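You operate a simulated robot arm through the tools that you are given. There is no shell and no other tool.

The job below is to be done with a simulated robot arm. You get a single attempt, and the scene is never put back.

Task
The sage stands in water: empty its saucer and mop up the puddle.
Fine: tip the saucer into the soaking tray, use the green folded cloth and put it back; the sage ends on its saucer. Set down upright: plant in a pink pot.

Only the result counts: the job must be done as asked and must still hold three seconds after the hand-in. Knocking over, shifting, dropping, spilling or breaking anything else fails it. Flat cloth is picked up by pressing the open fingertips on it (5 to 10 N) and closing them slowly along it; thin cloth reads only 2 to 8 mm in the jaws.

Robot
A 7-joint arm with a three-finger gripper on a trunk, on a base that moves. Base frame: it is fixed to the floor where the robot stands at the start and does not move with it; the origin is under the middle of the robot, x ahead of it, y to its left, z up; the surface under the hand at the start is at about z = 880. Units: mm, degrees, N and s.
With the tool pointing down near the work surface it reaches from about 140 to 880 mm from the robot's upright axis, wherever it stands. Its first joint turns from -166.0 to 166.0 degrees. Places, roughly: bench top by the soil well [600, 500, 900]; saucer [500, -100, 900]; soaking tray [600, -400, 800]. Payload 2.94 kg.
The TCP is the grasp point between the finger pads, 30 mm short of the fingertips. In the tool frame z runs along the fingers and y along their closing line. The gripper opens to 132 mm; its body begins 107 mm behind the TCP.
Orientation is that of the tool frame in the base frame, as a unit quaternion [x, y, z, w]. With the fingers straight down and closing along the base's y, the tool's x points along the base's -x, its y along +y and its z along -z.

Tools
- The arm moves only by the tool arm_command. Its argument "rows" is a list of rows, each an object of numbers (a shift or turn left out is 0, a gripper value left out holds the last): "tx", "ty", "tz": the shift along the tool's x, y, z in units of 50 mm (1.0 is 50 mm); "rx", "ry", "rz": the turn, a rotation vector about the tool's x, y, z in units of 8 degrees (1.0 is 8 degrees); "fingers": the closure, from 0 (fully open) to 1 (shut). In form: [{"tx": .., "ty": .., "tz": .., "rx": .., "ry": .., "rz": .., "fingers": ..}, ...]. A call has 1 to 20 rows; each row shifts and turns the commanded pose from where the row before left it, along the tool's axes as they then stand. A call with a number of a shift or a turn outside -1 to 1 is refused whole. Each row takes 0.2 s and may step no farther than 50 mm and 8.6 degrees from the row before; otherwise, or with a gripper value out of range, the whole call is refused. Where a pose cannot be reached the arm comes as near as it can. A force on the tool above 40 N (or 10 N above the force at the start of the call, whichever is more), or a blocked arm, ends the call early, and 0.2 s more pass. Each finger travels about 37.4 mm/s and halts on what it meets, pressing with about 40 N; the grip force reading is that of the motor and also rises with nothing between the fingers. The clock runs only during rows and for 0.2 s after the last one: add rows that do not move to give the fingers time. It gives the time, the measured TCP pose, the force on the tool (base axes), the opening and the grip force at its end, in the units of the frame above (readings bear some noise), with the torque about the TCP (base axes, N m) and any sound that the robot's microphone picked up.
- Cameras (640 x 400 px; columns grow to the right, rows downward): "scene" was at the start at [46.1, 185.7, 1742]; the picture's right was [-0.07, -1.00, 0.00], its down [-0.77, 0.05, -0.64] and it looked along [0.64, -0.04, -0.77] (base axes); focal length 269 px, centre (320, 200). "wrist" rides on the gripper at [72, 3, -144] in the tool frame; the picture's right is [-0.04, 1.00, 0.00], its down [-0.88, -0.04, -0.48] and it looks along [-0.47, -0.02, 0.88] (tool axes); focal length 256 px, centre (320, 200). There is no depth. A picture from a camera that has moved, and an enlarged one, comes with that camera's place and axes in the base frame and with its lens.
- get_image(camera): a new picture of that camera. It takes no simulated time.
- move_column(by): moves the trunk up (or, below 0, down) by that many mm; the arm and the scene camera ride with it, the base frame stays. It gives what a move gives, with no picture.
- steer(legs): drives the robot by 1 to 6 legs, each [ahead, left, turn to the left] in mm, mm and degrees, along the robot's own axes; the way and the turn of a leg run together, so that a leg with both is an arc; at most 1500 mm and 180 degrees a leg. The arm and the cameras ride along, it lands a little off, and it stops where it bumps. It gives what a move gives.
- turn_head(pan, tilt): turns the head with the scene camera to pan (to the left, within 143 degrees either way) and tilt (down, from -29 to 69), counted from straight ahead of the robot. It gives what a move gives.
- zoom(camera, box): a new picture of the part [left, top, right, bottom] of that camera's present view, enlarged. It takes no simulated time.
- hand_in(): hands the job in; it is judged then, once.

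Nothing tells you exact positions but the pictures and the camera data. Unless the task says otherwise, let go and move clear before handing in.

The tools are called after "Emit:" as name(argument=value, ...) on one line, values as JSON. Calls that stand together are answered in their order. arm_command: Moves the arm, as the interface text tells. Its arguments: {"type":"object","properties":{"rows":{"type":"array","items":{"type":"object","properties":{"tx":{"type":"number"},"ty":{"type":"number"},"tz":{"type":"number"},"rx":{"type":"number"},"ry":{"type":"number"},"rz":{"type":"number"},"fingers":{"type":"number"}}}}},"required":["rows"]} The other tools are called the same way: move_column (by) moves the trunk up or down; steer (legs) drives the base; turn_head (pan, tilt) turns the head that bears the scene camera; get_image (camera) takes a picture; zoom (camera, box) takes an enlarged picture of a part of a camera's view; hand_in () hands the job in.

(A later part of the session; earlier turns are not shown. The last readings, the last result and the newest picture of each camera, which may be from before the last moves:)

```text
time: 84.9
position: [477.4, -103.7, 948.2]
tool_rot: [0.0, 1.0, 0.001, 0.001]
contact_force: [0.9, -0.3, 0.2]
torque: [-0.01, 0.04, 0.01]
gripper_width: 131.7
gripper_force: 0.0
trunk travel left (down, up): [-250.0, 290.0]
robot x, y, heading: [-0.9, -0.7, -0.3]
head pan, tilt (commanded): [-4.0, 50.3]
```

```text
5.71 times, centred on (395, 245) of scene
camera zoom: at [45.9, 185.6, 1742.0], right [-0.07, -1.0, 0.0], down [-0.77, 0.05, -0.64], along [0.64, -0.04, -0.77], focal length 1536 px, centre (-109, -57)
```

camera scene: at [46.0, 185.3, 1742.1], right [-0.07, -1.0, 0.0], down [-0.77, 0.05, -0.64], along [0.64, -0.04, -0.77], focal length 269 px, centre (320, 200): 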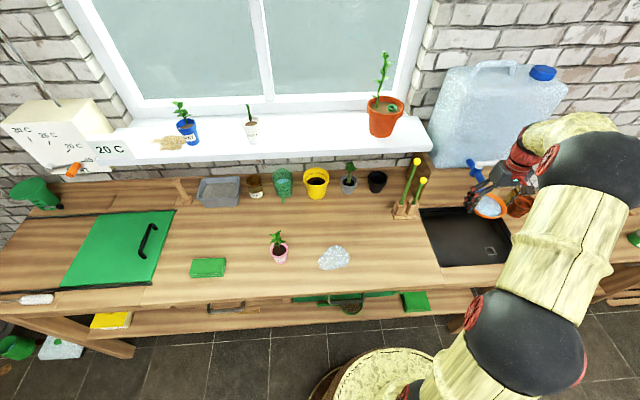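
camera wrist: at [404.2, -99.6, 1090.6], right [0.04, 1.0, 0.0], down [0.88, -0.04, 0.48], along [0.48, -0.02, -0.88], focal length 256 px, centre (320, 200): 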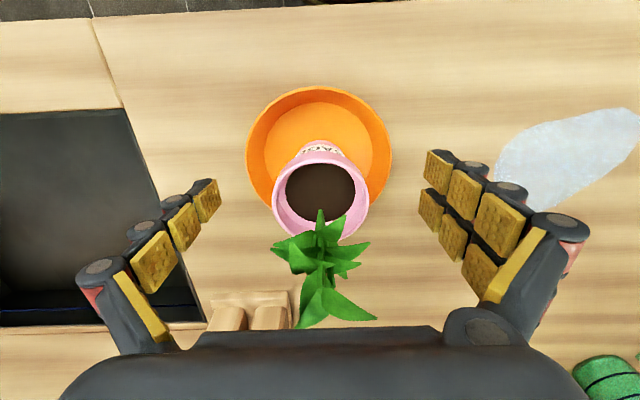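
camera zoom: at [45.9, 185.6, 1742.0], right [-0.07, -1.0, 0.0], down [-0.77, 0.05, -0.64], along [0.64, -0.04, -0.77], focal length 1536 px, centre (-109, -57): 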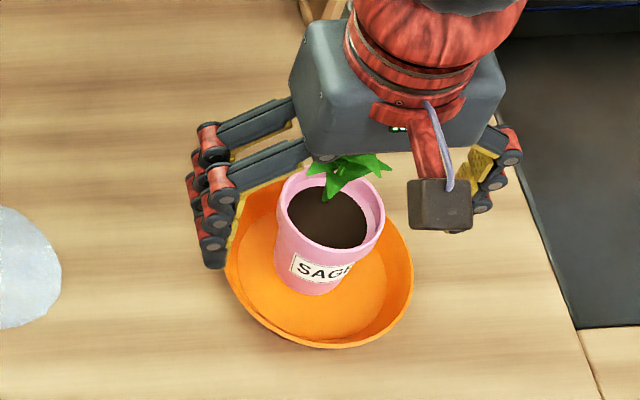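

The sage stands upright on its empty saucer. I'll rise and head over to the green cloth near (474, 536).

Emit:
arm_command(rows=[{"tz": -0.3}, {"tz": -0.7}, {"tz": -0.8}, {"tz": -0.8}, {"tz": -0.6}, {"ty": 0.5}, {"ty": 0.9}, {"ty": 0.9}, {"ty": 0.9}, {"ty": 0.9}, {"ty": 0.9}, {"ty": 0.9}, {"ty": 0.9}, {"ty": 0.9}, {"ty": 0.9}, {"ty": 0.9}, {"ty": 0.9}, {"ty": 0.9}, {"ty": 0.9}, {}])

Emit:
get_image(camera="wrist")

Emit:
get_image(camera="scene")

```text
time: 89.1
position: [475.1, 508.9, 1107.9]
tool_rot: [0.0, 1.0, -0.001, 0.002]
contact_force: [0.0, 0.6, 0.4]
torque: [0.0, -0.01, 0.01]
gripper_width: 132.3
gripper_force: 0.1
trunk travel left (down, up): [-250.0, 290.0]
robot x, y, heading: [-3.0, 2.7, 0.0]
head pan, tilt (commanded): [-4.0, 50.3]
```

```text
taken
camera wrist: at [401.7, 511.8, 1250.8], right [0.04, 1.0, 0.0], down [0.88, -0.04, 0.48], along [0.48, -0.02, -0.88], focal length 256 px, centre (320, 200)
```

wrist: 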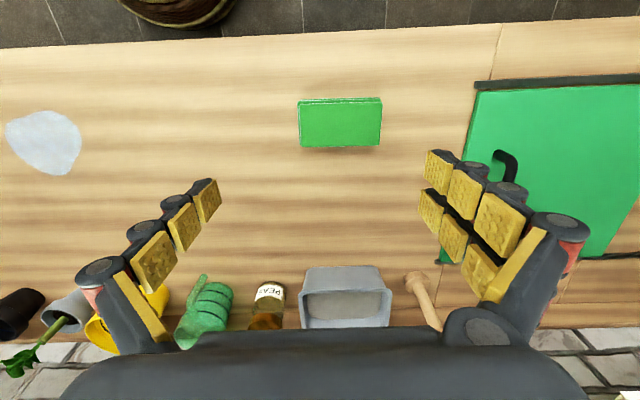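

```text
taken
camera scene: at [45.7, 186.1, 1742.0], right [-0.07, -1.0, 0.0], down [-0.77, 0.05, -0.64], along [0.64, -0.04, -0.77], focal length 269 px, centre (320, 200)
```

scene: 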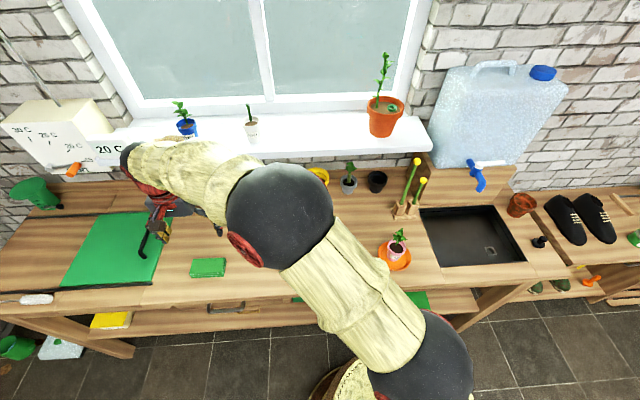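

Emit:
zoom(camera="wrist", box=[270, 70, 410, 170])

Emit:
zoom(camera="scene", box=[170, 240, 250, 300])

Emit:
zoom(camera="scene", box=[300, 220, 430, 300])

```text
4.00 times, centred on (340, 120) of wrist
camera zoom: at [401.7, 511.8, 1250.8], right [0.04, 1.0, 0.0], down [0.88, -0.04, 0.48], along [0.48, -0.02, -0.88], focal length 1024 px, centre (240, 520)
```

zoom: 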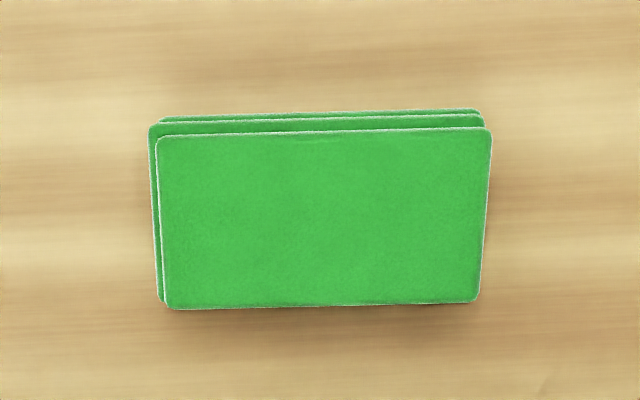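

```text
6.67 times, centred on (210, 270) of scene
camera zoom: at [45.7, 186.1, 1742.0], right [-0.07, -1.0, 0.0], down [-0.77, 0.05, -0.64], along [0.64, -0.04, -0.77], focal length 1792 px, centre (1053, -267)
```

zoom: 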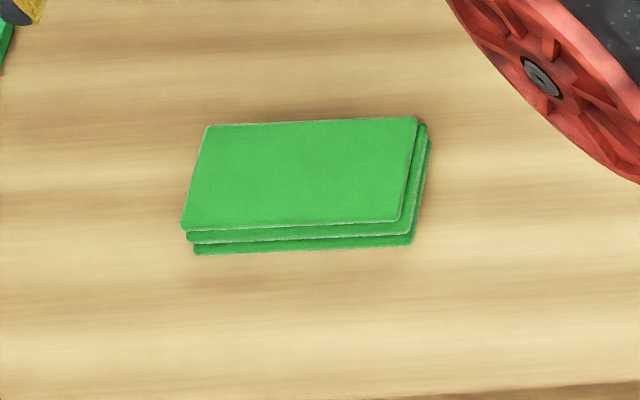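

```text
4.92 times, centred on (365, 260) of scene
camera zoom: at [45.7, 186.1, 1742.0], right [-0.07, -1.0, 0.0], down [-0.77, 0.05, -0.64], along [0.64, -0.04, -0.77], focal length 1324 px, centre (98, -95)
```

zoom: 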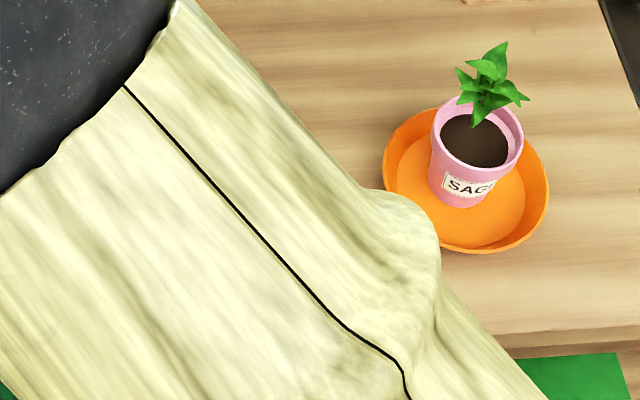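

The green cloth is a three-layer folded stack of about 113 × 68 × 18 mm, centred near (478, 536) and aligned with the y axis. It fits between the open fingers, so I'll lower around it for a side grip, checking alignment first.

Emit:
arm_command(rows=[{"tx": -0.05, "ty": 0.4}, {"ty": 0.13, "tz": 0.4}, {"tz": 0.6}, {"tz": 0.6}, {"tz": 0.6}, {"tz": 0.6}, {"tz": 0.5}, {"tz": 0.26}, {}])

Emit:
get_image(camera="wrist")

Emit:
zoom(camera="scene", box=[160, 200, 260, 300])

```text
time: 91.1
position: [478.8, 534.4, 927.6]
tool_rot: [0.0, 1.0, 0.001, 0.002]
contact_force: [-0.4, -0.1, 0.5]
torque: [0.03, 0.01, -0.01]
gripper_width: 132.0
gripper_force: 0.0
trunk travel left (down, up): [-250.0, 290.0]
robot x, y, heading: [-3.2, -0.1, -0.2]
head pan, tilt (commanded): [-4.0, 50.3]
```

```text
taken
camera wrist: at [404.6, 535.9, 1070.1], right [0.04, 1.0, 0.0], down [0.88, -0.04, 0.48], along [0.48, -0.02, -0.88], focal length 256 px, centre (320, 200)
```

wrist: 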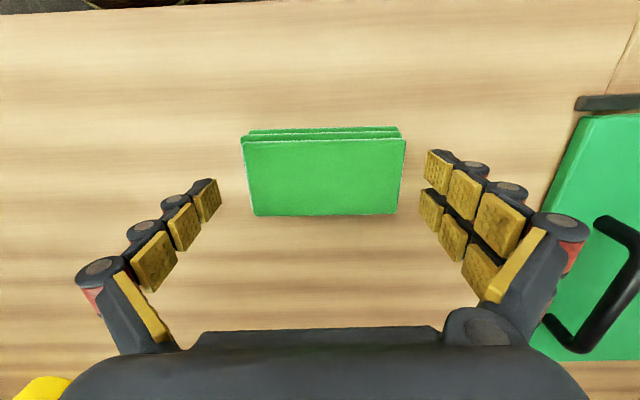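

```text
4.00 times, centred on (210, 250) of scene
camera zoom: at [46.0, 186.1, 1742.0], right [-0.07, -1.0, 0.0], down [-0.77, 0.05, -0.64], along [0.64, -0.04, -0.77], focal length 1076 px, centre (760, 0)
```

zoom: 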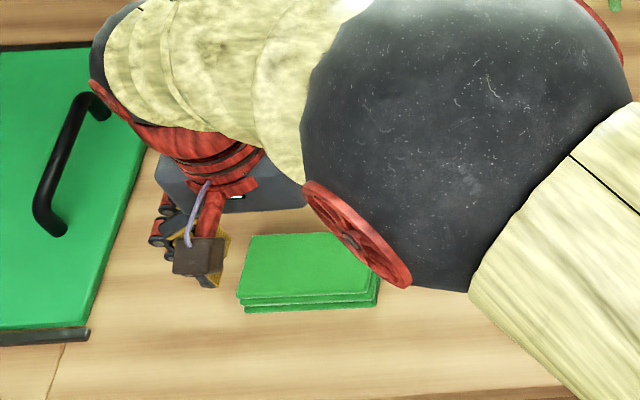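

The cloth is centred to within about 3 mm. I'll correct slightly, lower to z ≈ 904 and close gently to feel whether it holds shape.

Emit:
arm_command(rows=[{"ty": 0.05, "tz": 0.2}, {"tz": 0.2}, {"tz": 0.08}, {}])

Emit:
arm_command(rows=[{"fingers": 0.06}, {"fingers": 0.1}, {"fingers": 0.13}, {"fingers": 0.15}, {}, {}])

Emit:
zoom(camera="wrist", box=[160, 80, 480, 280])

```text
time: 92.1
position: [477.9, 533.0, 906.1]
tool_rot: [0.0, 1.0, 0.0, 0.001]
contact_force: [-0.4, -0.2, 0.4]
torque: [0.0, 0.01, 0.0]
gripper_width: 132.0
gripper_force: 0.0
trunk travel left (down, up): [-250.0, 290.0]
robot x, y, heading: [0.4, -1.4, -0.0]
head pan, tilt (commanded): [-4.0, 50.3]
```

```text
time: 93.5
position: [478.7, 533.3, 905.2]
tool_rot: [-0.001, 1.0, 0.0, 0.002]
contact_force: [-0.7, 0.2, -1.0]
torque: [0.0, -0.02, -0.02]
gripper_width: 112.3
gripper_force: 0.0
trunk travel left (down, up): [-250.0, 290.0]
robot x, y, heading: [0.1, 0.5, -0.1]
head pan, tilt (commanded): [-4.0, 50.3]
```

```text
2.00 times, centred on (320, 180) of wrist
camera zoom: at [404.9, 537.6, 1047.8], right [0.04, 1.0, 0.0], down [0.88, -0.04, 0.48], along [0.48, -0.02, -0.88], focal length 512 px, centre (320, 240)
```

zoom: 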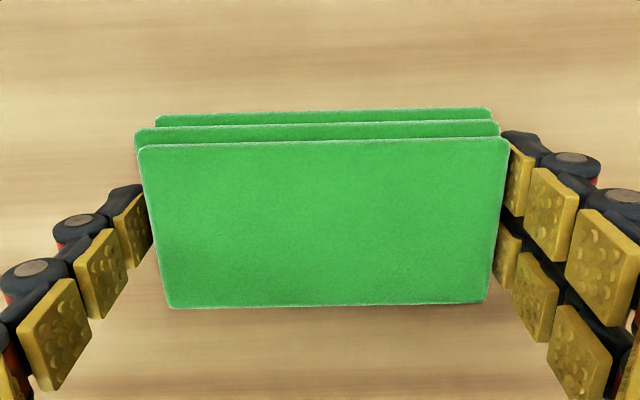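

The pads are just at the cloth's ends. I'll close a bit further and watch the width and force.

Emit:
arm_command(rows=[{"fingers": 0.17}, {"fingers": 0.19}, {}, {}])

Emit:
zoom(camera="wrist", box=[160, 80, 480, 280])

```text
time: 94.5
position: [477.9, 533.5, 905.9]
tool_rot: [0.0, 1.0, 0.0, 0.002]
contact_force: [-0.1, 0.3, 4.6]
torque: [-0.13, 0.04, -0.05]
gripper_width: 108.9
gripper_force: 39.8
trunk travel left (down, up): [-250.0, 290.0]
robot x, y, heading: [3.7, -1.2, -0.1]
head pan, tilt (commanded): [-4.0, 50.3]
```

```text
2.00 times, centred on (320, 180) of wrist
camera zoom: at [404.8, 537.6, 1048.4], right [0.04, 1.0, 0.0], down [0.88, -0.04, 0.48], along [0.48, -0.02, -0.88], focal length 512 px, centre (320, 240)
```

zoom: 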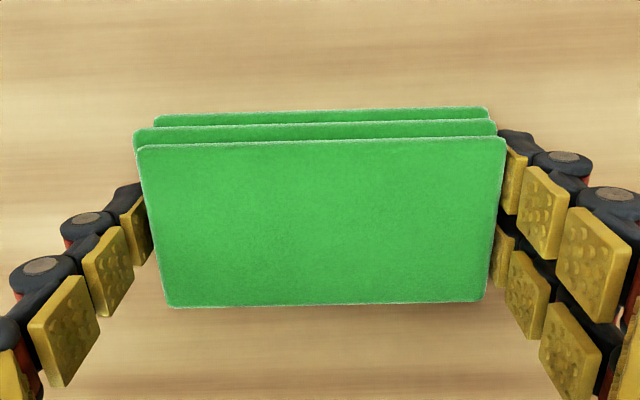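

The cloth stack resists at 109 mm with 40 N, so the side grip works. I'll firm up and lift a little to check it comes along.

Emit:
arm_command(rows=[{"fingers": 0.24}, {}, {"tz": -0.05}, {"tz": -0.1}, {"tz": -0.2}, {"tz": -0.2}, {}])

Emit:
get_image(camera="wrist")

Emit:
zoom(camera="scene", box=[160, 200, 260, 300])

```text
time: 96.1
position: [477.8, 535.3, 932.8]
tool_rot: [0.0, 1.0, 0.001, 0.002]
contact_force: [-0.6, 0.8, -0.3]
torque: [0.03, -0.01, -0.03]
gripper_width: 108.7
gripper_force: 39.8
trunk travel left (down, up): [-250.0, 290.0]
robot x, y, heading: [1.8, -0.2, 0.0]
head pan, tilt (commanded): [-4.0, 50.3]
```

```text
taken
camera wrist: at [405.0, 538.9, 1075.4], right [0.04, 1.0, 0.0], down [0.88, -0.04, 0.48], along [0.48, -0.02, -0.88], focal length 256 px, centre (320, 200)
```

wrist: 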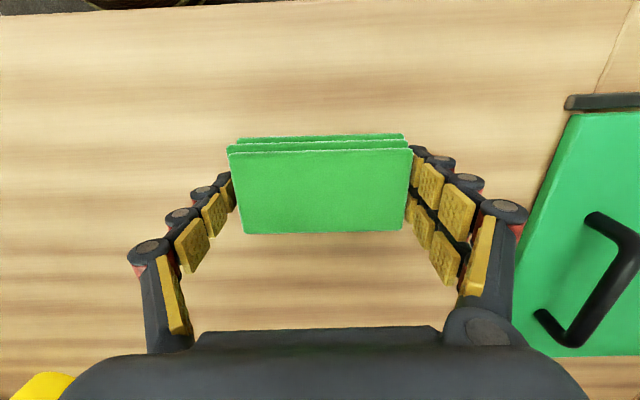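

```text
4.00 times, centred on (210, 250) of scene
camera zoom: at [46.0, 186.1, 1742.0], right [-0.07, -1.0, 0.0], down [-0.77, 0.05, -0.64], along [0.64, -0.04, -0.77], focal length 1076 px, centre (760, 0)
```

zoom: 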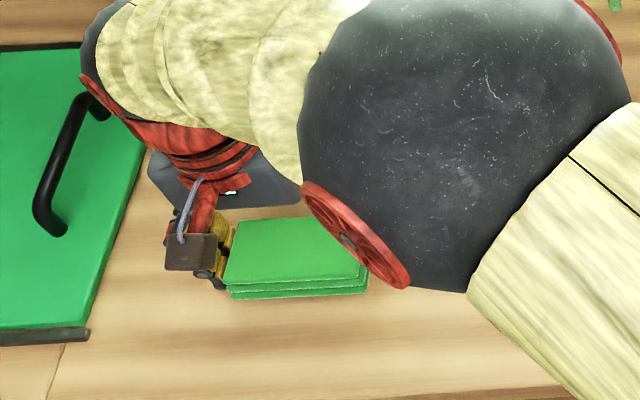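

The cloth is held and lifted (rest height was TCP z ≈ 905.5). I'll carry it over to the puddle around (495, 106).

Emit:
arm_command(rows=[{"tz": -0.3}, {"tz": -0.3}, {"tx": -0.03, "ty": -0.5}, {"tx": -0.03, "ty": -0.8}, {"tx": -0.03, "ty": -0.8}, {"tx": -0.03, "ty": -0.8}, {"tx": -0.03, "ty": -0.8}, {"tx": -0.03, "ty": -0.8}, {"tx": -0.03, "ty": -0.8}, {"tx": -0.03, "ty": -0.8}, {"tx": -0.03, "ty": -0.8}, {"tx": -0.03, "ty": -0.8}, {"tx": -0.04, "ty": -0.6}, {"ty": -0.28}, {}])

Emit:
get_image(camera="wrist")

Emit:
get_image(camera="scene")

```text
time: 99.3
position: [496.1, 107.0, 963.3]
tool_rot: [0.0, 1.0, 0.0, 0.001]
contact_force: [0.4, -0.3, -0.7]
torque: [0.0, 0.0, 0.0]
gripper_width: 108.8
gripper_force: 39.6
trunk travel left (down, up): [-250.0, 290.0]
robot x, y, heading: [1.2, 1.0, 0.1]
head pan, tilt (commanded): [-4.0, 50.3]
```

```text
taken
camera wrist: at [423.5, 110.2, 1105.8], right [0.04, 1.0, 0.0], down [0.88, -0.04, 0.48], along [0.48, -0.02, -0.88], focal length 256 px, centre (320, 200)
```

wrist: 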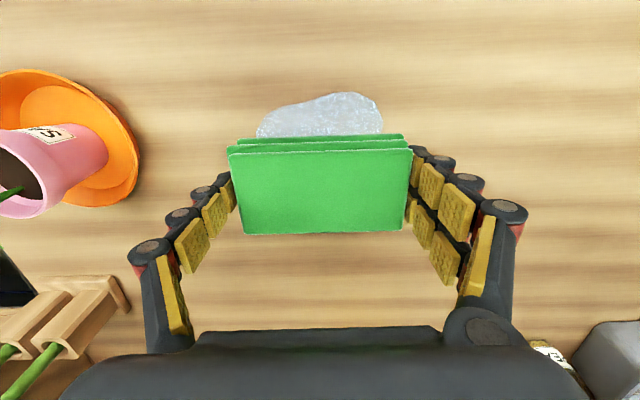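

```text
taken
camera scene: at [46.0, 185.7, 1742.0], right [-0.07, -1.0, 0.0], down [-0.77, 0.05, -0.64], along [0.64, -0.04, -0.77], focal length 269 px, centre (320, 200)
```

scene: 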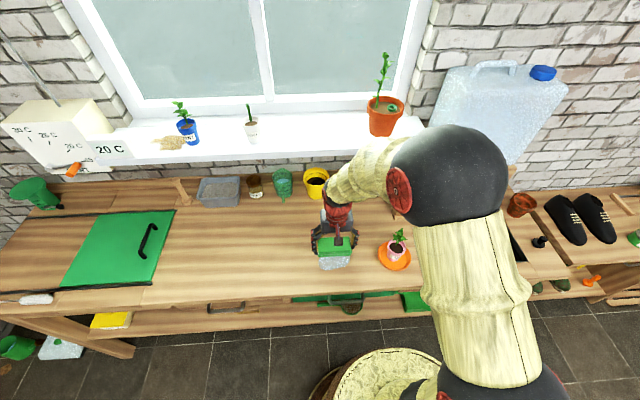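

The cloth hovers over the puddle (x 447–543, y 50–162). I'll lower it to touch with light pressure.

Emit:
arm_command(rows=[{"tz": 0.4}, {"tz": 0.4}, {"tz": 0.2}, {"tz": 0.06}, {}])

Emit:
arm_command(rows=[{"tz": 0.05}, {}])

Emit:
arm_command(rows=[{"tz": 0.03}, {}])

```text
time: 100.5
position: [496.9, 106.9, 911.6]
tool_rot: [0.0, 1.0, 0.0, 0.001]
contact_force: [0.0, -0.7, -1.1]
torque: [0.02, 0.02, 0.03]
gripper_width: 108.9
gripper_force: 40.3
trunk travel left (down, up): [-250.0, 290.0]
robot x, y, heading: [-2.2, -0.8, 0.1]
head pan, tilt (commanded): [-4.0, 50.3]
```

```text
time: 101.1
position: [495.9, 108.4, 908.5]
tool_rot: [0.0, 1.0, 0.0, 0.001]
contact_force: [-0.2, 0.0, 0.4]
torque: [-0.01, 0.0, 0.01]
gripper_width: 108.6
gripper_force: 39.8
trunk travel left (down, up): [-250.0, 290.0]
robot x, y, heading: [-1.1, -1.0, -0.1]
head pan, tilt (commanded): [-4.0, 50.3]
```

```text
time: 101.7
position: [495.9, 106.4, 907.1]
tool_rot: [0.0, 1.0, -0.001, 0.001]
contact_force: [-0.1, 0.4, -0.5]
torque: [0.0, -0.03, 0.02]
gripper_width: 108.6
gripper_force: 40.0
trunk travel left (down, up): [-250.0, 290.0]
robot x, y, heading: [0.4, 1.3, -0.3]
head pan, tilt (commanded): [-4.0, 50.3]
```

Emit:
arm_command(rows=[{"tz": 0.03}, {}])

Emit:
arm_command(rows=[{"tz": 0.02}, {}])

```text
time: 102.3
position: [495.6, 107.7, 906.1]
tool_rot: [-0.001, 1.0, 0.001, 0.001]
contact_force: [-0.2, -0.9, 2.4]
torque: [0.05, -0.07, -0.03]
gripper_width: 109.1
gripper_force: 40.0
trunk travel left (down, up): [-250.0, 290.0]
robot x, y, heading: [2.8, -0.2, -0.1]
head pan, tilt (commanded): [-4.0, 50.3]
```

```text
time: 102.9
position: [497.0, 107.9, 906.3]
tool_rot: [0.0, 1.0, 0.001, 0.003]
contact_force: [-3.7, 1.2, 16.8]
torque: [0.09, 0.15, 0.01]
gripper_width: 108.8
gripper_force: 39.9
trunk travel left (down, up): [-250.0, 290.0]
robot x, y, heading: [0.6, -0.3, 0.0]
head pan, tilt (commanded): [-4.0, 50.3]
```

Contact is at about 17 N; I'll ease a touch and start wiping along x.

Emit:
arm_command(rows=[{"tz": -0.008}, {"tx": 0.15}, {"tx": 0.2}, {"tx": 0.2}, {"tx": 0.2}, {"tx": 0.1}, {}])

Emit:
get_image(camera="wrist")

Emit:
zoom(camera="scene", box=[290, 190, 400, 300])

```text
time: 104.5
position: [456.1, 106.7, 902.5]
tool_rot: [0.001, 1.0, 0.001, 0.003]
contact_force: [15.9, 0.4, 33.4]
torque: [0.04, -0.25, -0.12]
gripper_width: 109.0
gripper_force: 39.8
trunk travel left (down, up): [-250.0, 290.0]
robot x, y, heading: [-1.5, 0.4, 0.1]
head pan, tilt (commanded): [-4.0, 50.3]
```

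```text
taken
camera wrist: at [381.7, 110.0, 1046.7], right [0.04, 1.0, 0.0], down [0.88, -0.04, 0.48], along [0.48, -0.02, -0.88], focal length 256 px, centre (320, 200)
```

wrist: 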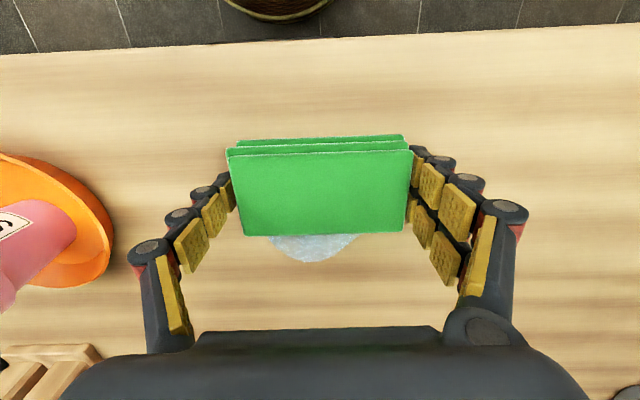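

```text
3.64 times, centred on (345, 245) of scene
camera zoom: at [45.6, 185.2, 1742.2], right [-0.07, -1.0, 0.0], down [-0.77, 0.05, -0.64], along [0.64, -0.04, -0.77], focal length 978 px, centre (229, 36)
```

zoom: 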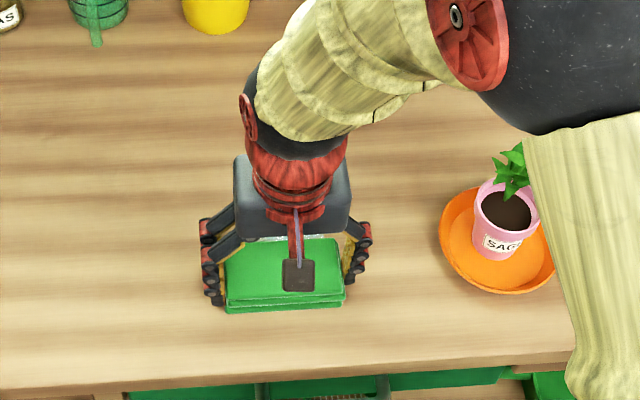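

The pressing force rose to 33 N, so I'll ease up by about 1.5 mm before continuing.

Emit:
arm_command(rows=[{"tz": -0.03}, {}])

Emit:
zoom(camera="wrist", box=[200, 100, 440, 280])

```text
time: 105.1
position: [452.2, 106.4, 904.8]
tool_rot: [0.0, 1.0, -0.001, 0.0]
contact_force: [8.2, -1.1, 18.9]
torque: [0.35, -0.53, -0.17]
gripper_width: 108.8
gripper_force: 40.2
trunk travel left (down, up): [-250.0, 290.0]
robot x, y, heading: [2.2, 1.3, 0.0]
head pan, tilt (commanded): [-4.0, 50.3]
```

```text
2.22 times, centred on (320, 190) of wrist
camera zoom: at [379.8, 110.2, 1047.2], right [0.04, 1.0, 0.0], down [0.88, -0.04, 0.48], along [0.48, -0.02, -0.88], focal length 569 px, centre (320, 222)
```

zoom: 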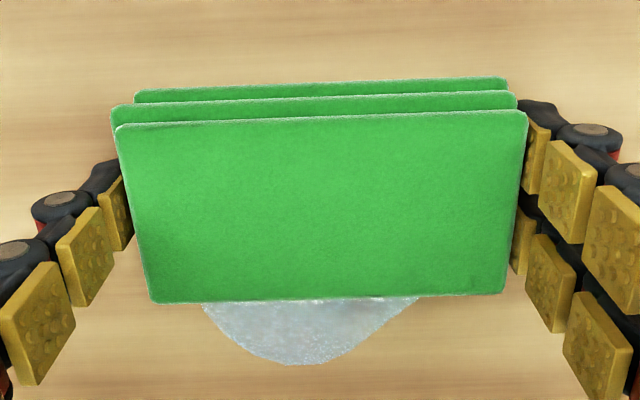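

Force is back to about 19 N; I'll ease a hair more and sweep away from the robot across the whole puddle.

Emit:
arm_command(rows=[{"tz": -0.01, "tx": -0.1}, {"tx": -0.2}, {"tx": -0.2}, {"tx": -0.2}, {"tx": -0.2}, {"tx": -0.1}, {}])

Emit:
get_image(camera="wrist")

```text
time: 106.7
position: [501.9, 106.3, 906.6]
tool_rot: [0.0, 1.0, 0.0, 0.001]
contact_force: [0.6, -0.3, -1.3]
torque: [0.0, -0.04, 0.03]
gripper_width: 108.7
gripper_force: 40.6
trunk travel left (down, up): [-250.0, 290.0]
robot x, y, heading: [-0.3, 0.9, 0.3]
head pan, tilt (commanded): [-4.0, 50.3]
```

```text
taken
camera wrist: at [429.5, 110.5, 1049.0], right [0.04, 1.0, 0.0], down [0.88, -0.04, 0.48], along [0.48, -0.02, -0.88], focal length 256 px, centre (320, 200)
```

wrist: 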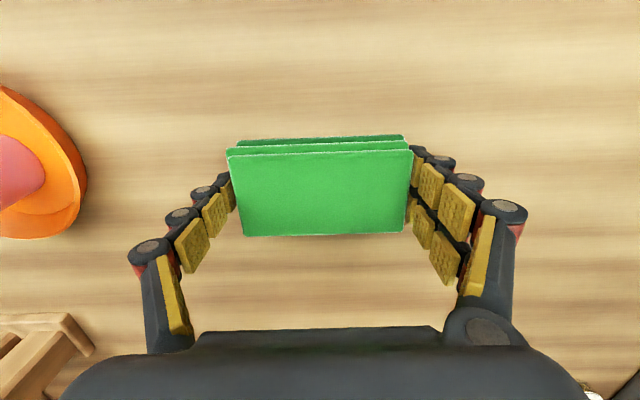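

The near side is already wiped clean. Contact was just lost (z 906.6), so I'll press lightly again and continue sweeping forward.

Emit:
arm_command(rows=[{"tz": 0.03}, {}])

```text
time: 107.3
position: [503.0, 108.3, 904.9]
tool_rot: [0.0, 1.0, 0.0, 0.001]
contact_force: [-0.2, -0.4, 0.4]
torque: [-0.02, 0.03, 0.0]
gripper_width: 108.3
gripper_force: 40.4
trunk travel left (down, up): [-250.0, 290.0]
robot x, y, heading: [1.4, 3.3, 0.0]
head pan, tilt (commanded): [-4.0, 50.3]
```

Emit:
arm_command(rows=[{"tz": 0.02}, {}])

Emit:
arm_command(rows=[{"tz": 0.02}, {}])

```text
time: 107.9
position: [504.5, 106.7, 904.0]
tool_rot: [0.0, 1.0, 0.0, 0.001]
contact_force: [-3.1, 1.3, 9.9]
torque: [-0.09, 0.34, -0.06]
gripper_width: 108.7
gripper_force: 39.7
trunk travel left (down, up): [-250.0, 290.0]
robot x, y, heading: [-0.4, 1.3, -0.1]
head pan, tilt (commanded): [-4.0, 50.3]
```

```text
time: 108.5
position: [503.2, 107.1, 905.3]
tool_rot: [0.001, 1.0, 0.0, 0.004]
contact_force: [-2.5, 0.5, 22.8]
torque: [-0.16, 0.5, -0.04]
gripper_width: 109.0
gripper_force: 40.1
trunk travel left (down, up): [-250.0, 290.0]
robot x, y, heading: [4.5, -2.4, 0.1]
head pan, tilt (commanded): [-4.0, 50.3]
```

Contact is re-established. I'll back off slightly to about 12 N and sweep forward to the far edge.

Emit:
arm_command(rows=[{"tz": -0.015}, {"tx": -0.15}, {"tx": -0.2}, {"tx": -0.2}, {"tx": -0.2}, {"tx": -0.15}, {}])

Emit:
get_image(camera="wrist")

```text
time: 110.1
position: [549.4, 105.6, 904.5]
tool_rot: [0.0, 1.0, 0.0, 0.002]
contact_force: [-8.8, 0.3, 19.7]
torque: [0.09, 0.24, 0.04]
gripper_width: 108.9
gripper_force: 40.2
trunk travel left (down, up): [-250.0, 290.0]
robot x, y, heading: [-0.6, -1.7, -0.0]
head pan, tilt (commanded): [-4.0, 50.3]
```

```text
taken
camera wrist: at [475.3, 110.0, 1046.6], right [0.04, 1.0, 0.0], down [0.88, -0.04, 0.48], along [0.48, -0.02, -0.88], focal length 256 px, centre (320, 200)
```

wrist: 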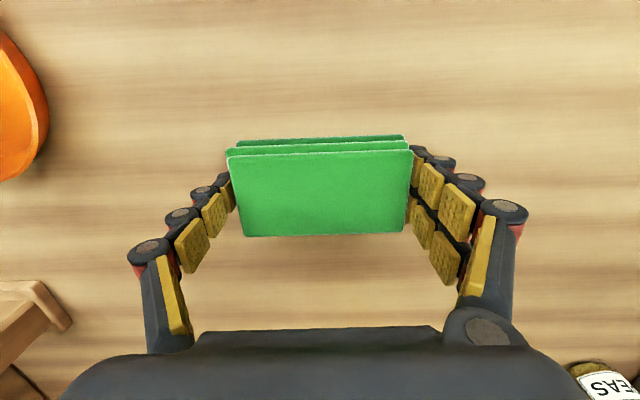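

Everything behind the cloth looks dry. I'll make a second pass offset in y for the puddle's edges: shift left, sweep back, then shift right and sweep forward.

Emit:
arm_command(rows=[{"tz": -0.008, "ty": 0.15}, {"ty": 0.25}, {"tx": 0.15}, {"tx": 0.2}, {"tx": 0.2}, {"tx": 0.2}, {}])

Emit:
get_image(camera="wrist")

```text
time: 111.7
position: [510.2, 127.3, 904.3]
tool_rot: [0.0, 1.0, 0.0, 0.0]
contact_force: [-0.2, 1.7, 2.7]
torque: [0.11, -0.12, 0.03]
gripper_width: 108.9
gripper_force: 40.1
trunk travel left (down, up): [-250.0, 290.0]
robot x, y, heading: [1.3, 0.3, 0.1]
head pan, tilt (commanded): [-4.0, 50.3]
```

```text
taken
camera wrist: at [437.6, 131.1, 1046.9], right [0.04, 1.0, 0.0], down [0.88, -0.04, 0.48], along [0.48, -0.02, -0.88], focal length 256 px, centre (320, 200)
```

wrist: 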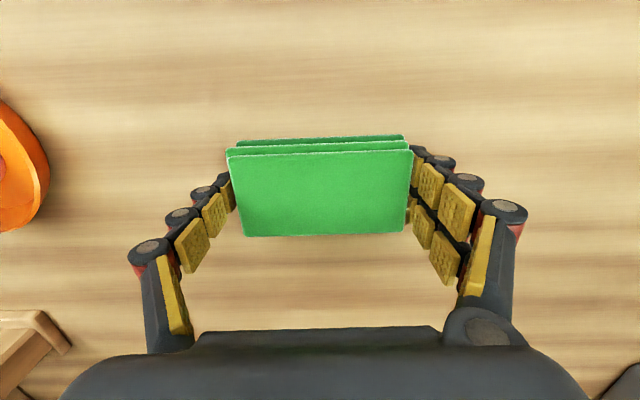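

Emit:
arm_command(rows=[{"tz": 0.006, "tx": 0.15}, {"tx": 0.2}, {"tx": 0.2}, {"tx": 0.2}, {"tx": 0.2}, {"tx": 0.1}, {}])

Emit:
arm_command(rows=[{"ty": -0.2}, {"ty": -0.3}, {"ty": -0.3}, {"tx": -0.15}, {"tx": -0.2}, {"tx": -0.2}, {"tx": -0.2}, {}])

Emit:
get_image(camera="wrist")

```text
time: 113.3
position: [458.3, 126.4, 903.5]
tool_rot: [-0.001, 1.0, 0.0, 0.001]
contact_force: [1.4, 0.7, 4.8]
torque: [0.06, -0.1, -0.04]
gripper_width: 109.0
gripper_force: 40.2
trunk travel left (down, up): [-250.0, 290.0]
robot x, y, heading: [-1.7, -1.2, 0.0]
head pan, tilt (commanded): [-4.0, 50.3]
```

```text
time: 115.1
position: [495.3, 86.6, 904.3]
tool_rot: [-0.001, 1.0, 0.001, 0.003]
contact_force: [-12.1, -0.9, 30.9]
torque: [-0.06, 0.39, 0.0]
gripper_width: 109.0
gripper_force: 39.9
trunk travel left (down, up): [-250.0, 290.0]
robot x, y, heading: [-2.3, 0.5, 0.2]
head pan, tilt (commanded): [-4.0, 50.3]
```

```text
taken
camera wrist: at [422.0, 90.5, 1046.0], right [0.04, 1.0, 0.0], down [0.88, -0.04, 0.48], along [0.48, -0.02, -0.88], focal length 256 px, centre (320, 200)
```

wrist: 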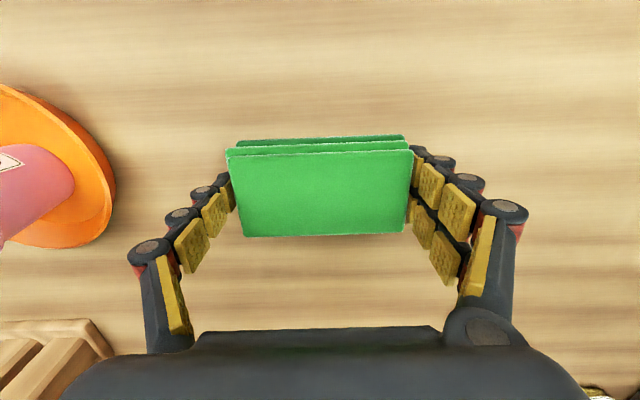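

Emit:
arm_command(rows=[{"tz": -0.02}, {"tx": -0.2}, {"tx": -0.2}, {"tx": -0.2}, {"tx": -0.2}, {}])

Emit:
arm_command(rows=[{"tz": -0.1}, {"tz": -0.4}, {"tz": -0.6}, {"tz": -0.6}, {"tz": -0.4}, {"tx": 0.3, "ty": 0.4}, {"tx": 0.3, "ty": 0.8}, {"tx": 0.3, "ty": 0.8}, {"tx": 0.3, "ty": 0.8}, {"tx": 0.3, "ty": 0.6}, {}])

Emit:
get_image(camera="wrist")

Emit:
zoom(camera="scene", box=[220, 190, 440, 310])

```text
time: 116.5
position: [537.0, 85.8, 903.4]
tool_rot: [0.0, 1.0, 0.001, 0.001]
contact_force: [-0.2, 0.5, -0.1]
torque: [0.05, -0.05, 0.03]
gripper_width: 108.8
gripper_force: 39.5
trunk travel left (down, up): [-250.0, 290.0]
robot x, y, heading: [3.8, 0.5, 0.0]
head pan, tilt (commanded): [-4.0, 50.3]
```

```text
time: 118.9
position: [458.4, 256.8, 1010.9]
tool_rot: [0.0, 1.0, 0.001, 0.001]
contact_force: [0.5, -0.7, -0.5]
torque: [-0.01, -0.05, 0.04]
gripper_width: 108.6
gripper_force: 40.2
trunk travel left (down, up): [-250.0, 290.0]
robot x, y, heading: [-1.5, 1.7, -0.1]
head pan, tilt (commanded): [-4.0, 50.3]
```

```text
taken
camera wrist: at [385.4, 260.6, 1153.4], right [0.04, 1.0, 0.0], down [0.88, -0.04, 0.48], along [0.48, -0.02, -0.88], focal length 256 px, centre (320, 200)
```

wrist: 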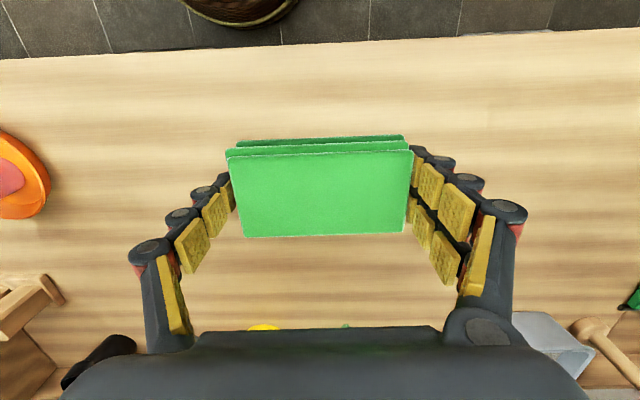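

```text
2.91 times, centred on (330, 250) of scene
camera zoom: at [45.8, 186.0, 1742.0], right [-0.07, -1.0, 0.0], down [-0.77, 0.05, -0.64], along [0.64, -0.04, -0.77], focal length 782 px, centre (291, 54)
```

zoom: 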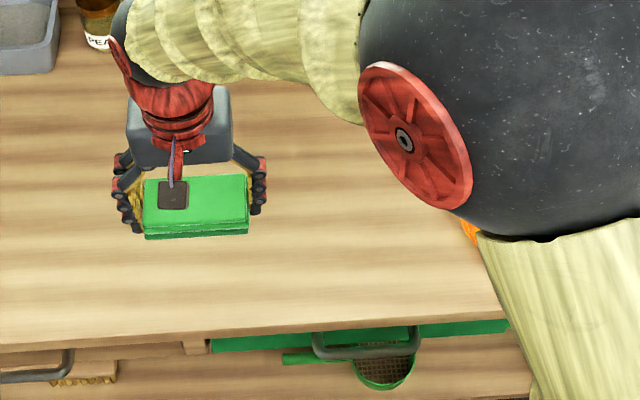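

The puddle is gone; the bench is dry where it was. Now I'll take the cloth back to its spot at (478, 535).

Emit:
arm_command(rows=[{"tx": -0.05, "ty": 0.4}, {"tx": -0.05, "ty": 0.7}, {"tx": -0.05, "ty": 0.8}, {"tx": -0.05, "ty": 0.8}, {"tx": -0.05, "ty": 0.8}, {"tx": -0.05, "ty": 0.8}, {"tx": -0.05, "ty": 0.7}, {"tx": -0.04, "ty": 0.4}, {"ty": 0.16}, {}, {}])

Emit:
get_image(camera="wrist")

Emit:
zoom(camera="scene", box=[280, 190, 460, 310])

```text
time: 121.3
position: [481.7, 533.5, 1008.2]
tool_rot: [0.0, 1.0, 0.0, 0.001]
contact_force: [-0.2, -0.4, -0.9]
torque: [-0.02, 0.03, 0.0]
gripper_width: 108.7
gripper_force: 39.7
trunk travel left (down, up): [-250.0, 290.0]
robot x, y, heading: [2.1, -0.5, 0.1]
head pan, tilt (commanded): [-4.0, 50.3]
```

```text
taken
camera wrist: at [408.2, 538.3, 1151.6], right [0.04, 1.0, 0.0], down [0.88, -0.04, 0.48], along [0.48, -0.02, -0.88], focal length 256 px, centre (320, 200)
```

wrist: 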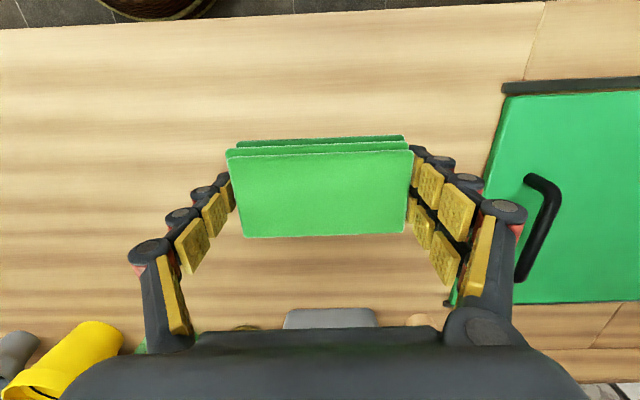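

```text
3.33 times, centred on (370, 250) of scene
camera zoom: at [45.9, 186.1, 1742.0], right [-0.07, -1.0, 0.0], down [-0.77, 0.05, -0.64], along [0.64, -0.04, -0.77], focal length 896 px, centre (153, 33)
```

zoom: 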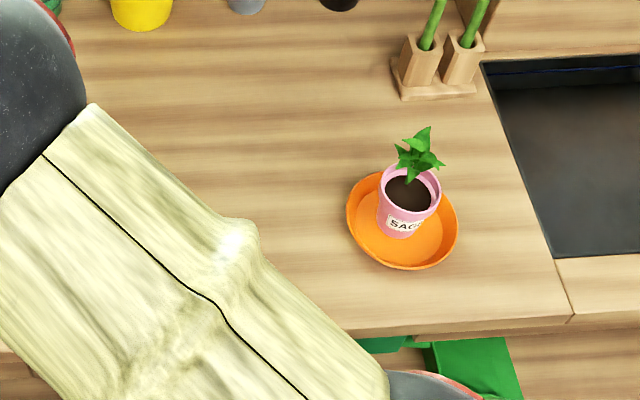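

Emit:
arm_command(rows=[{"tx": 0.06, "tz": 0.3}, {"tz": 0.5}, {"tz": 0.5}, {"tz": 0.4}, {"tz": 0.2}, {"tz": 0.05}, {}])

Emit:
arm_command(rows=[{"tz": 0.04}, {"tz": 0.03}, {}])

```text
time: 122.9
position: [476.2, 535.8, 913.5]
tool_rot: [-0.001, 1.0, 0.0, 0.002]
contact_force: [0.3, 0.6, 0.5]
torque: [-0.02, -0.02, -0.02]
gripper_width: 108.6
gripper_force: 39.9
trunk travel left (down, up): [-250.0, 290.0]
robot x, y, heading: [-1.2, 2.2, 0.1]
head pan, tilt (commanded): [-4.0, 50.3]
```

```text
time: 123.7
position: [477.6, 534.1, 909.5]
tool_rot: [0.0, 1.0, 0.0, 0.001]
contact_force: [-0.4, -0.2, -0.9]
torque: [0.0, -0.01, -0.02]
gripper_width: 108.7
gripper_force: 39.9
trunk travel left (down, up): [-250.0, 290.0]
robot x, y, heading: [1.9, 1.7, 0.0]
head pan, tilt (commanded): [-4.0, 50.3]
```

Emit:
arm_command(rows=[{"tz": 0.04}, {"tz": 0.03}, {}])

Emit:
arm_command(rows=[{"tz": 0.03}, {}])

```text
time: 124.5
position: [477.0, 535.2, 905.2]
tool_rot: [-0.001, 1.0, 0.0, 0.002]
contact_force: [-0.8, 0.7, -0.9]
torque: [-0.01, 0.0, -0.01]
gripper_width: 108.8
gripper_force: 39.9
trunk travel left (down, up): [-250.0, 290.0]
robot x, y, heading: [0.2, -3.1, 0.2]
head pan, tilt (commanded): [-4.0, 50.3]
```

```text
time: 125.1
position: [478.1, 534.9, 904.8]
tool_rot: [0.0, 1.0, 0.0, 0.001]
contact_force: [-0.9, 0.3, 0.3]
torque: [0.0, 0.02, 0.03]
gripper_width: 108.7
gripper_force: 39.5
trunk travel left (down, up): [-250.0, 290.0]
robot x, y, heading: [-1.9, 0.8, -0.0]
head pan, tilt (commanded): [-4.0, 50.3]
```

Emit:
arm_command(rows=[{"tz": 0.02}, {}])

Emit:
arm_command(rows=[{"tz": 0.02}, {}])

```text
time: 125.7
position: [478.7, 534.6, 903.7]
tool_rot: [0.001, 1.0, 0.0, 0.002]
contact_force: [0.8, -0.5, 1.1]
torque: [0.05, -0.05, 0.02]
gripper_width: 108.6
gripper_force: 40.4
trunk travel left (down, up): [-250.0, 290.0]
robot x, y, heading: [3.9, 4.1, 0.0]
head pan, tilt (commanded): [-4.0, 50.3]
```

```text
time: 126.3
position: [478.7, 534.6, 903.2]
tool_rot: [0.0, 1.0, 0.0, 0.002]
contact_force: [-0.7, -0.2, 5.9]
torque: [-0.02, 0.03, 0.01]
gripper_width: 108.7
gripper_force: 40.0
trunk travel left (down, up): [-250.0, 290.0]
robot x, y, heading: [-2.2, -1.9, -0.3]
head pan, tilt (commanded): [-4.0, 50.3]
```

The cloth is back on the bench at its original place (6 N contact). I'll open the fingers and rise straight up.

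Emit:
arm_command(rows=[{"fingers": 0.18}, {"fingers": 0.12}, {"fingers": 0.06}, {"fingers": 0.0}, {}, {}, {}, {"tz": -0.2}, {"tz": -0.5}, {"tz": -0.7}, {"tz": -0.8}, {"tz": -0.8}, {"tz": -0.8}, {"tz": -0.5}, {}])

Emit:
get_image(camera="wrist")

Emit:
get_image(camera="scene")

```text
time: 129.5
position: [473.5, 531.9, 1116.4]
tool_rot: [0.001, 1.0, -0.001, 0.001]
contact_force: [0.2, 0.1, -0.8]
torque: [-0.01, -0.01, -0.01]
gripper_width: 131.9
gripper_force: 0.0
trunk travel left (down, up): [-250.0, 290.0]
robot x, y, heading: [-0.2, -2.6, -0.0]
head pan, tilt (commanded): [-4.0, 50.3]
```

```text
taken
camera wrist: at [401.0, 536.3, 1259.0], right [0.04, 1.0, 0.0], down [0.88, -0.04, 0.48], along [0.48, -0.02, -0.88], focal length 256 px, centre (320, 200)
```

wrist: 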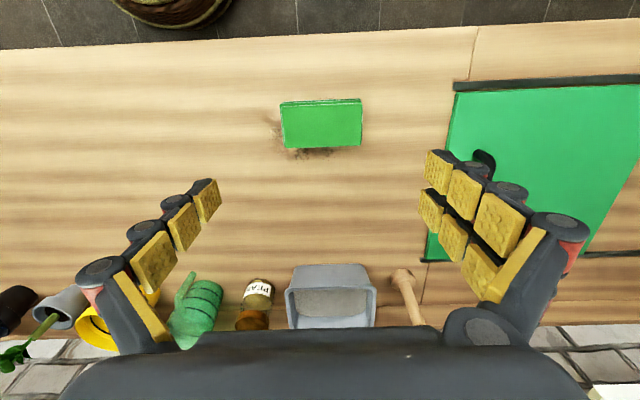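

```text
taken
camera scene: at [46.0, 186.3, 1741.9], right [-0.07, -1.0, 0.0], down [-0.77, 0.05, -0.64], along [0.64, -0.04, -0.77], focal length 269 px, centre (320, 200)
```

scene: 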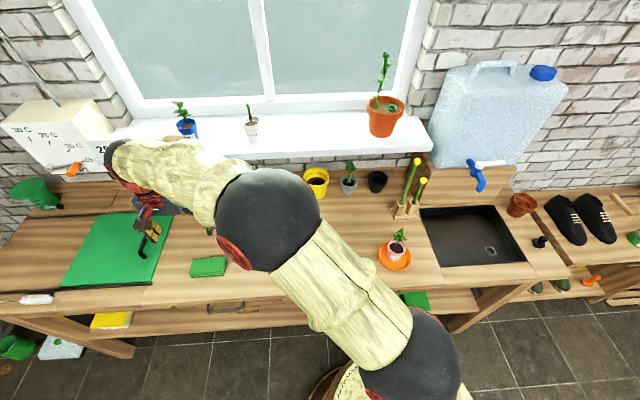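

There seems to be some dark smudge beside the cloth in the wrist view. I'll look closer.

Emit:
zoom(camera="wrist", box=[240, 80, 390, 180])

Emit:
zoom(camera="scene", box=[170, 230, 250, 300])

Emit:
zoom(camera="scene", box=[280, 200, 440, 310])

```text
4.00 times, centred on (315, 130) of wrist
camera zoom: at [401.0, 536.3, 1259.0], right [0.04, 1.0, 0.0], down [0.88, -0.04, 0.48], along [0.48, -0.02, -0.88], focal length 1024 px, centre (340, 480)
```

zoom: 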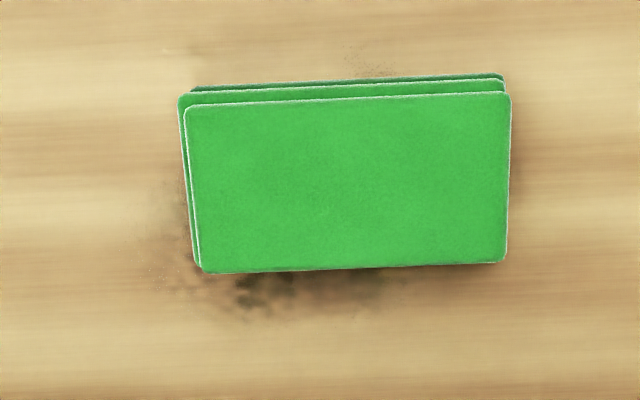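

```text
5.71 times, centred on (210, 265) of scene
camera zoom: at [46.0, 186.3, 1741.9], right [-0.07, -1.0, 0.0], down [-0.77, 0.05, -0.64], along [0.64, -0.04, -0.77], focal length 1536 px, centre (949, -171)
```

zoom: 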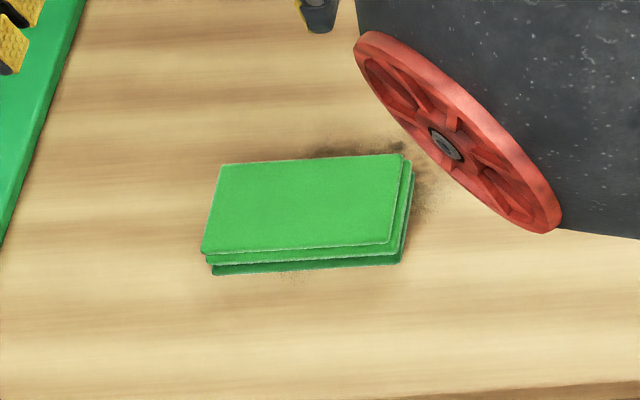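

```text
3.64 times, centred on (360, 255) of scene
camera zoom: at [46.0, 186.3, 1741.9], right [-0.07, -1.0, 0.0], down [-0.77, 0.05, -0.64], along [0.64, -0.04, -0.77], focal length 978 px, centre (174, 0)
```

zoom: 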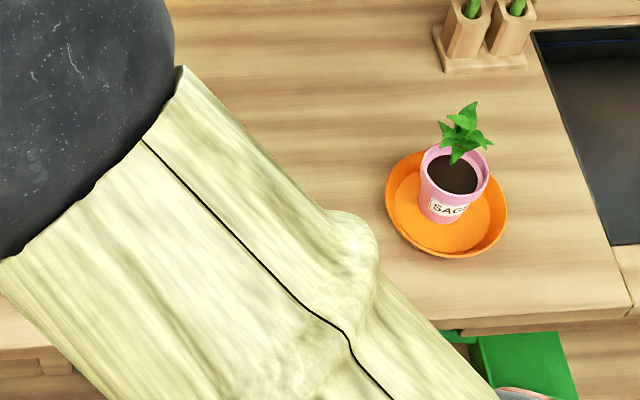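

Emit:
zoom(camera="wrist", box=[265, 90, 335, 165])

Emit:
zoom(camera="scene", box=[195, 240, 235, 275])

```text
5.33 times, centred on (300, 128) of wrist
camera zoom: at [401.0, 536.3, 1259.0], right [0.04, 1.0, 0.0], down [0.88, -0.04, 0.48], along [0.48, -0.02, -0.88], focal length 1365 px, centre (427, 587)
```

zoom: 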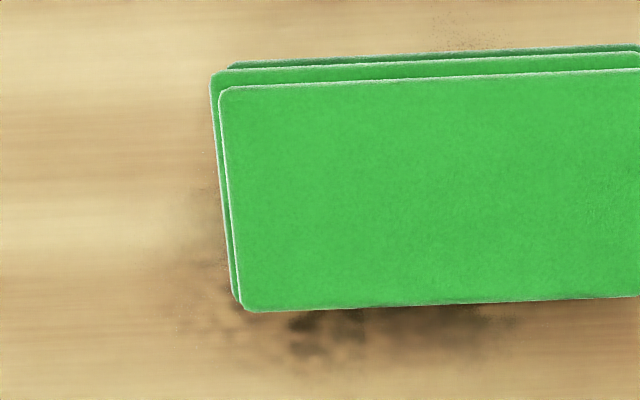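

```text
11.43 times, centred on (215, 258) of scene
camera zoom: at [46.0, 186.3, 1741.9], right [-0.07, -1.0, 0.0], down [-0.77, 0.05, -0.64], along [0.64, -0.04, -0.77], focal length 3073 px, centre (1520, -457)
```

zoom: 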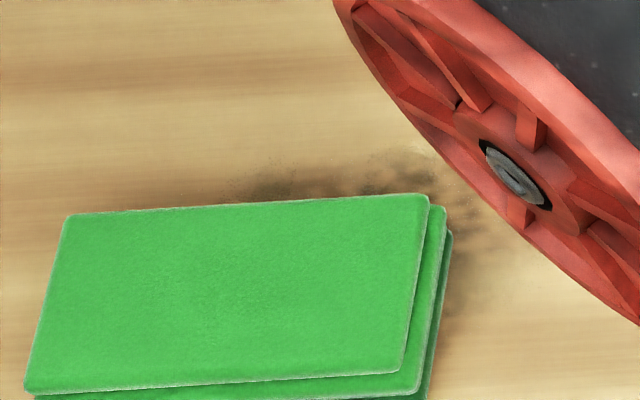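

A dark blotch shows on the bench around the cloth. To understand it, I'll move the arm well clear and inspect the whole bench, including the puddle site and where the pot stood.

Emit:
arm_command(rows=[{"tz": -0.6}, {"tz": -0.8}, {"tz": -0.8}, {"tz": -0.6}, {"tx": -0.4, "ty": -0.6}, {"tx": -0.4, "ty": -0.7}, {"tx": -0.4, "ty": -0.7}, {"tx": -0.4, "ty": -0.7}, {"tx": -0.4, "ty": -0.7}, {"ty": -0.7}, {"ty": -0.7}, {}])

Emit:
get_image(camera="wrist")

Emit:
get_image(camera="scene")

Emit:
zoom(camera="scene", box=[160, 200, 320, 300])

```text
time: 132.1
position: [578.9, 293.3, 1257.3]
tool_rot: [0.0, 1.0, 0.0, 0.001]
contact_force: [0.2, -0.4, 0.1]
torque: [-0.02, -0.03, -0.01]
gripper_width: 132.0
gripper_force: 0.1
trunk travel left (down, up): [-250.0, 290.0]
robot x, y, heading: [-2.5, 0.4, -0.1]
head pan, tilt (commanded): [-4.0, 50.3]
```

```text
taken
camera wrist: at [505.6, 297.1, 1400.2], right [0.04, 1.0, 0.0], down [0.88, -0.04, 0.48], along [0.48, -0.02, -0.88], focal length 256 px, centre (320, 200)
```

wrist: 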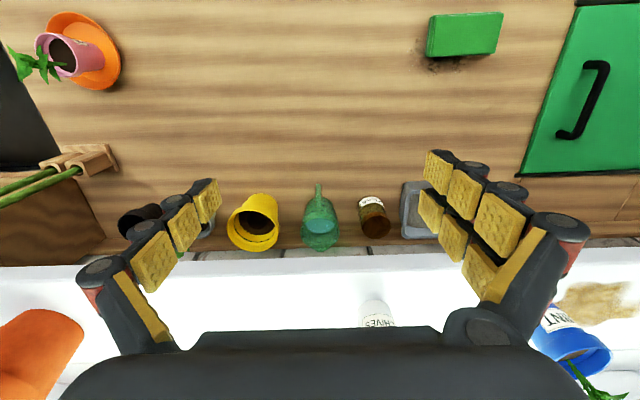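

```text
taken
camera scene: at [46.2, 185.8, 1742.0], right [-0.07, -1.0, 0.0], down [-0.77, 0.05, -0.64], along [0.64, -0.04, -0.77], focal length 269 px, centre (320, 200)
```

scene: 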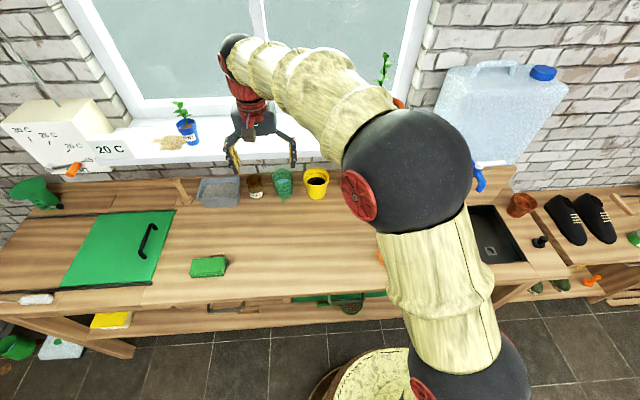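

```text
4.00 times, centred on (240, 250) of scene
camera zoom: at [46.2, 185.8, 1742.0], right [-0.07, -1.0, 0.0], down [-0.77, 0.05, -0.64], along [0.64, -0.04, -0.77], focal length 1076 px, centre (640, 0)
```

zoom: 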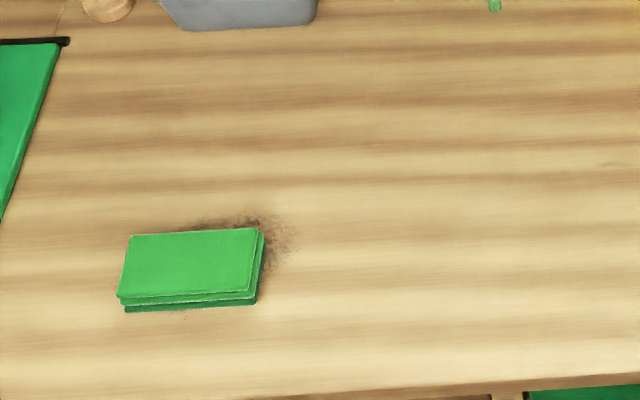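

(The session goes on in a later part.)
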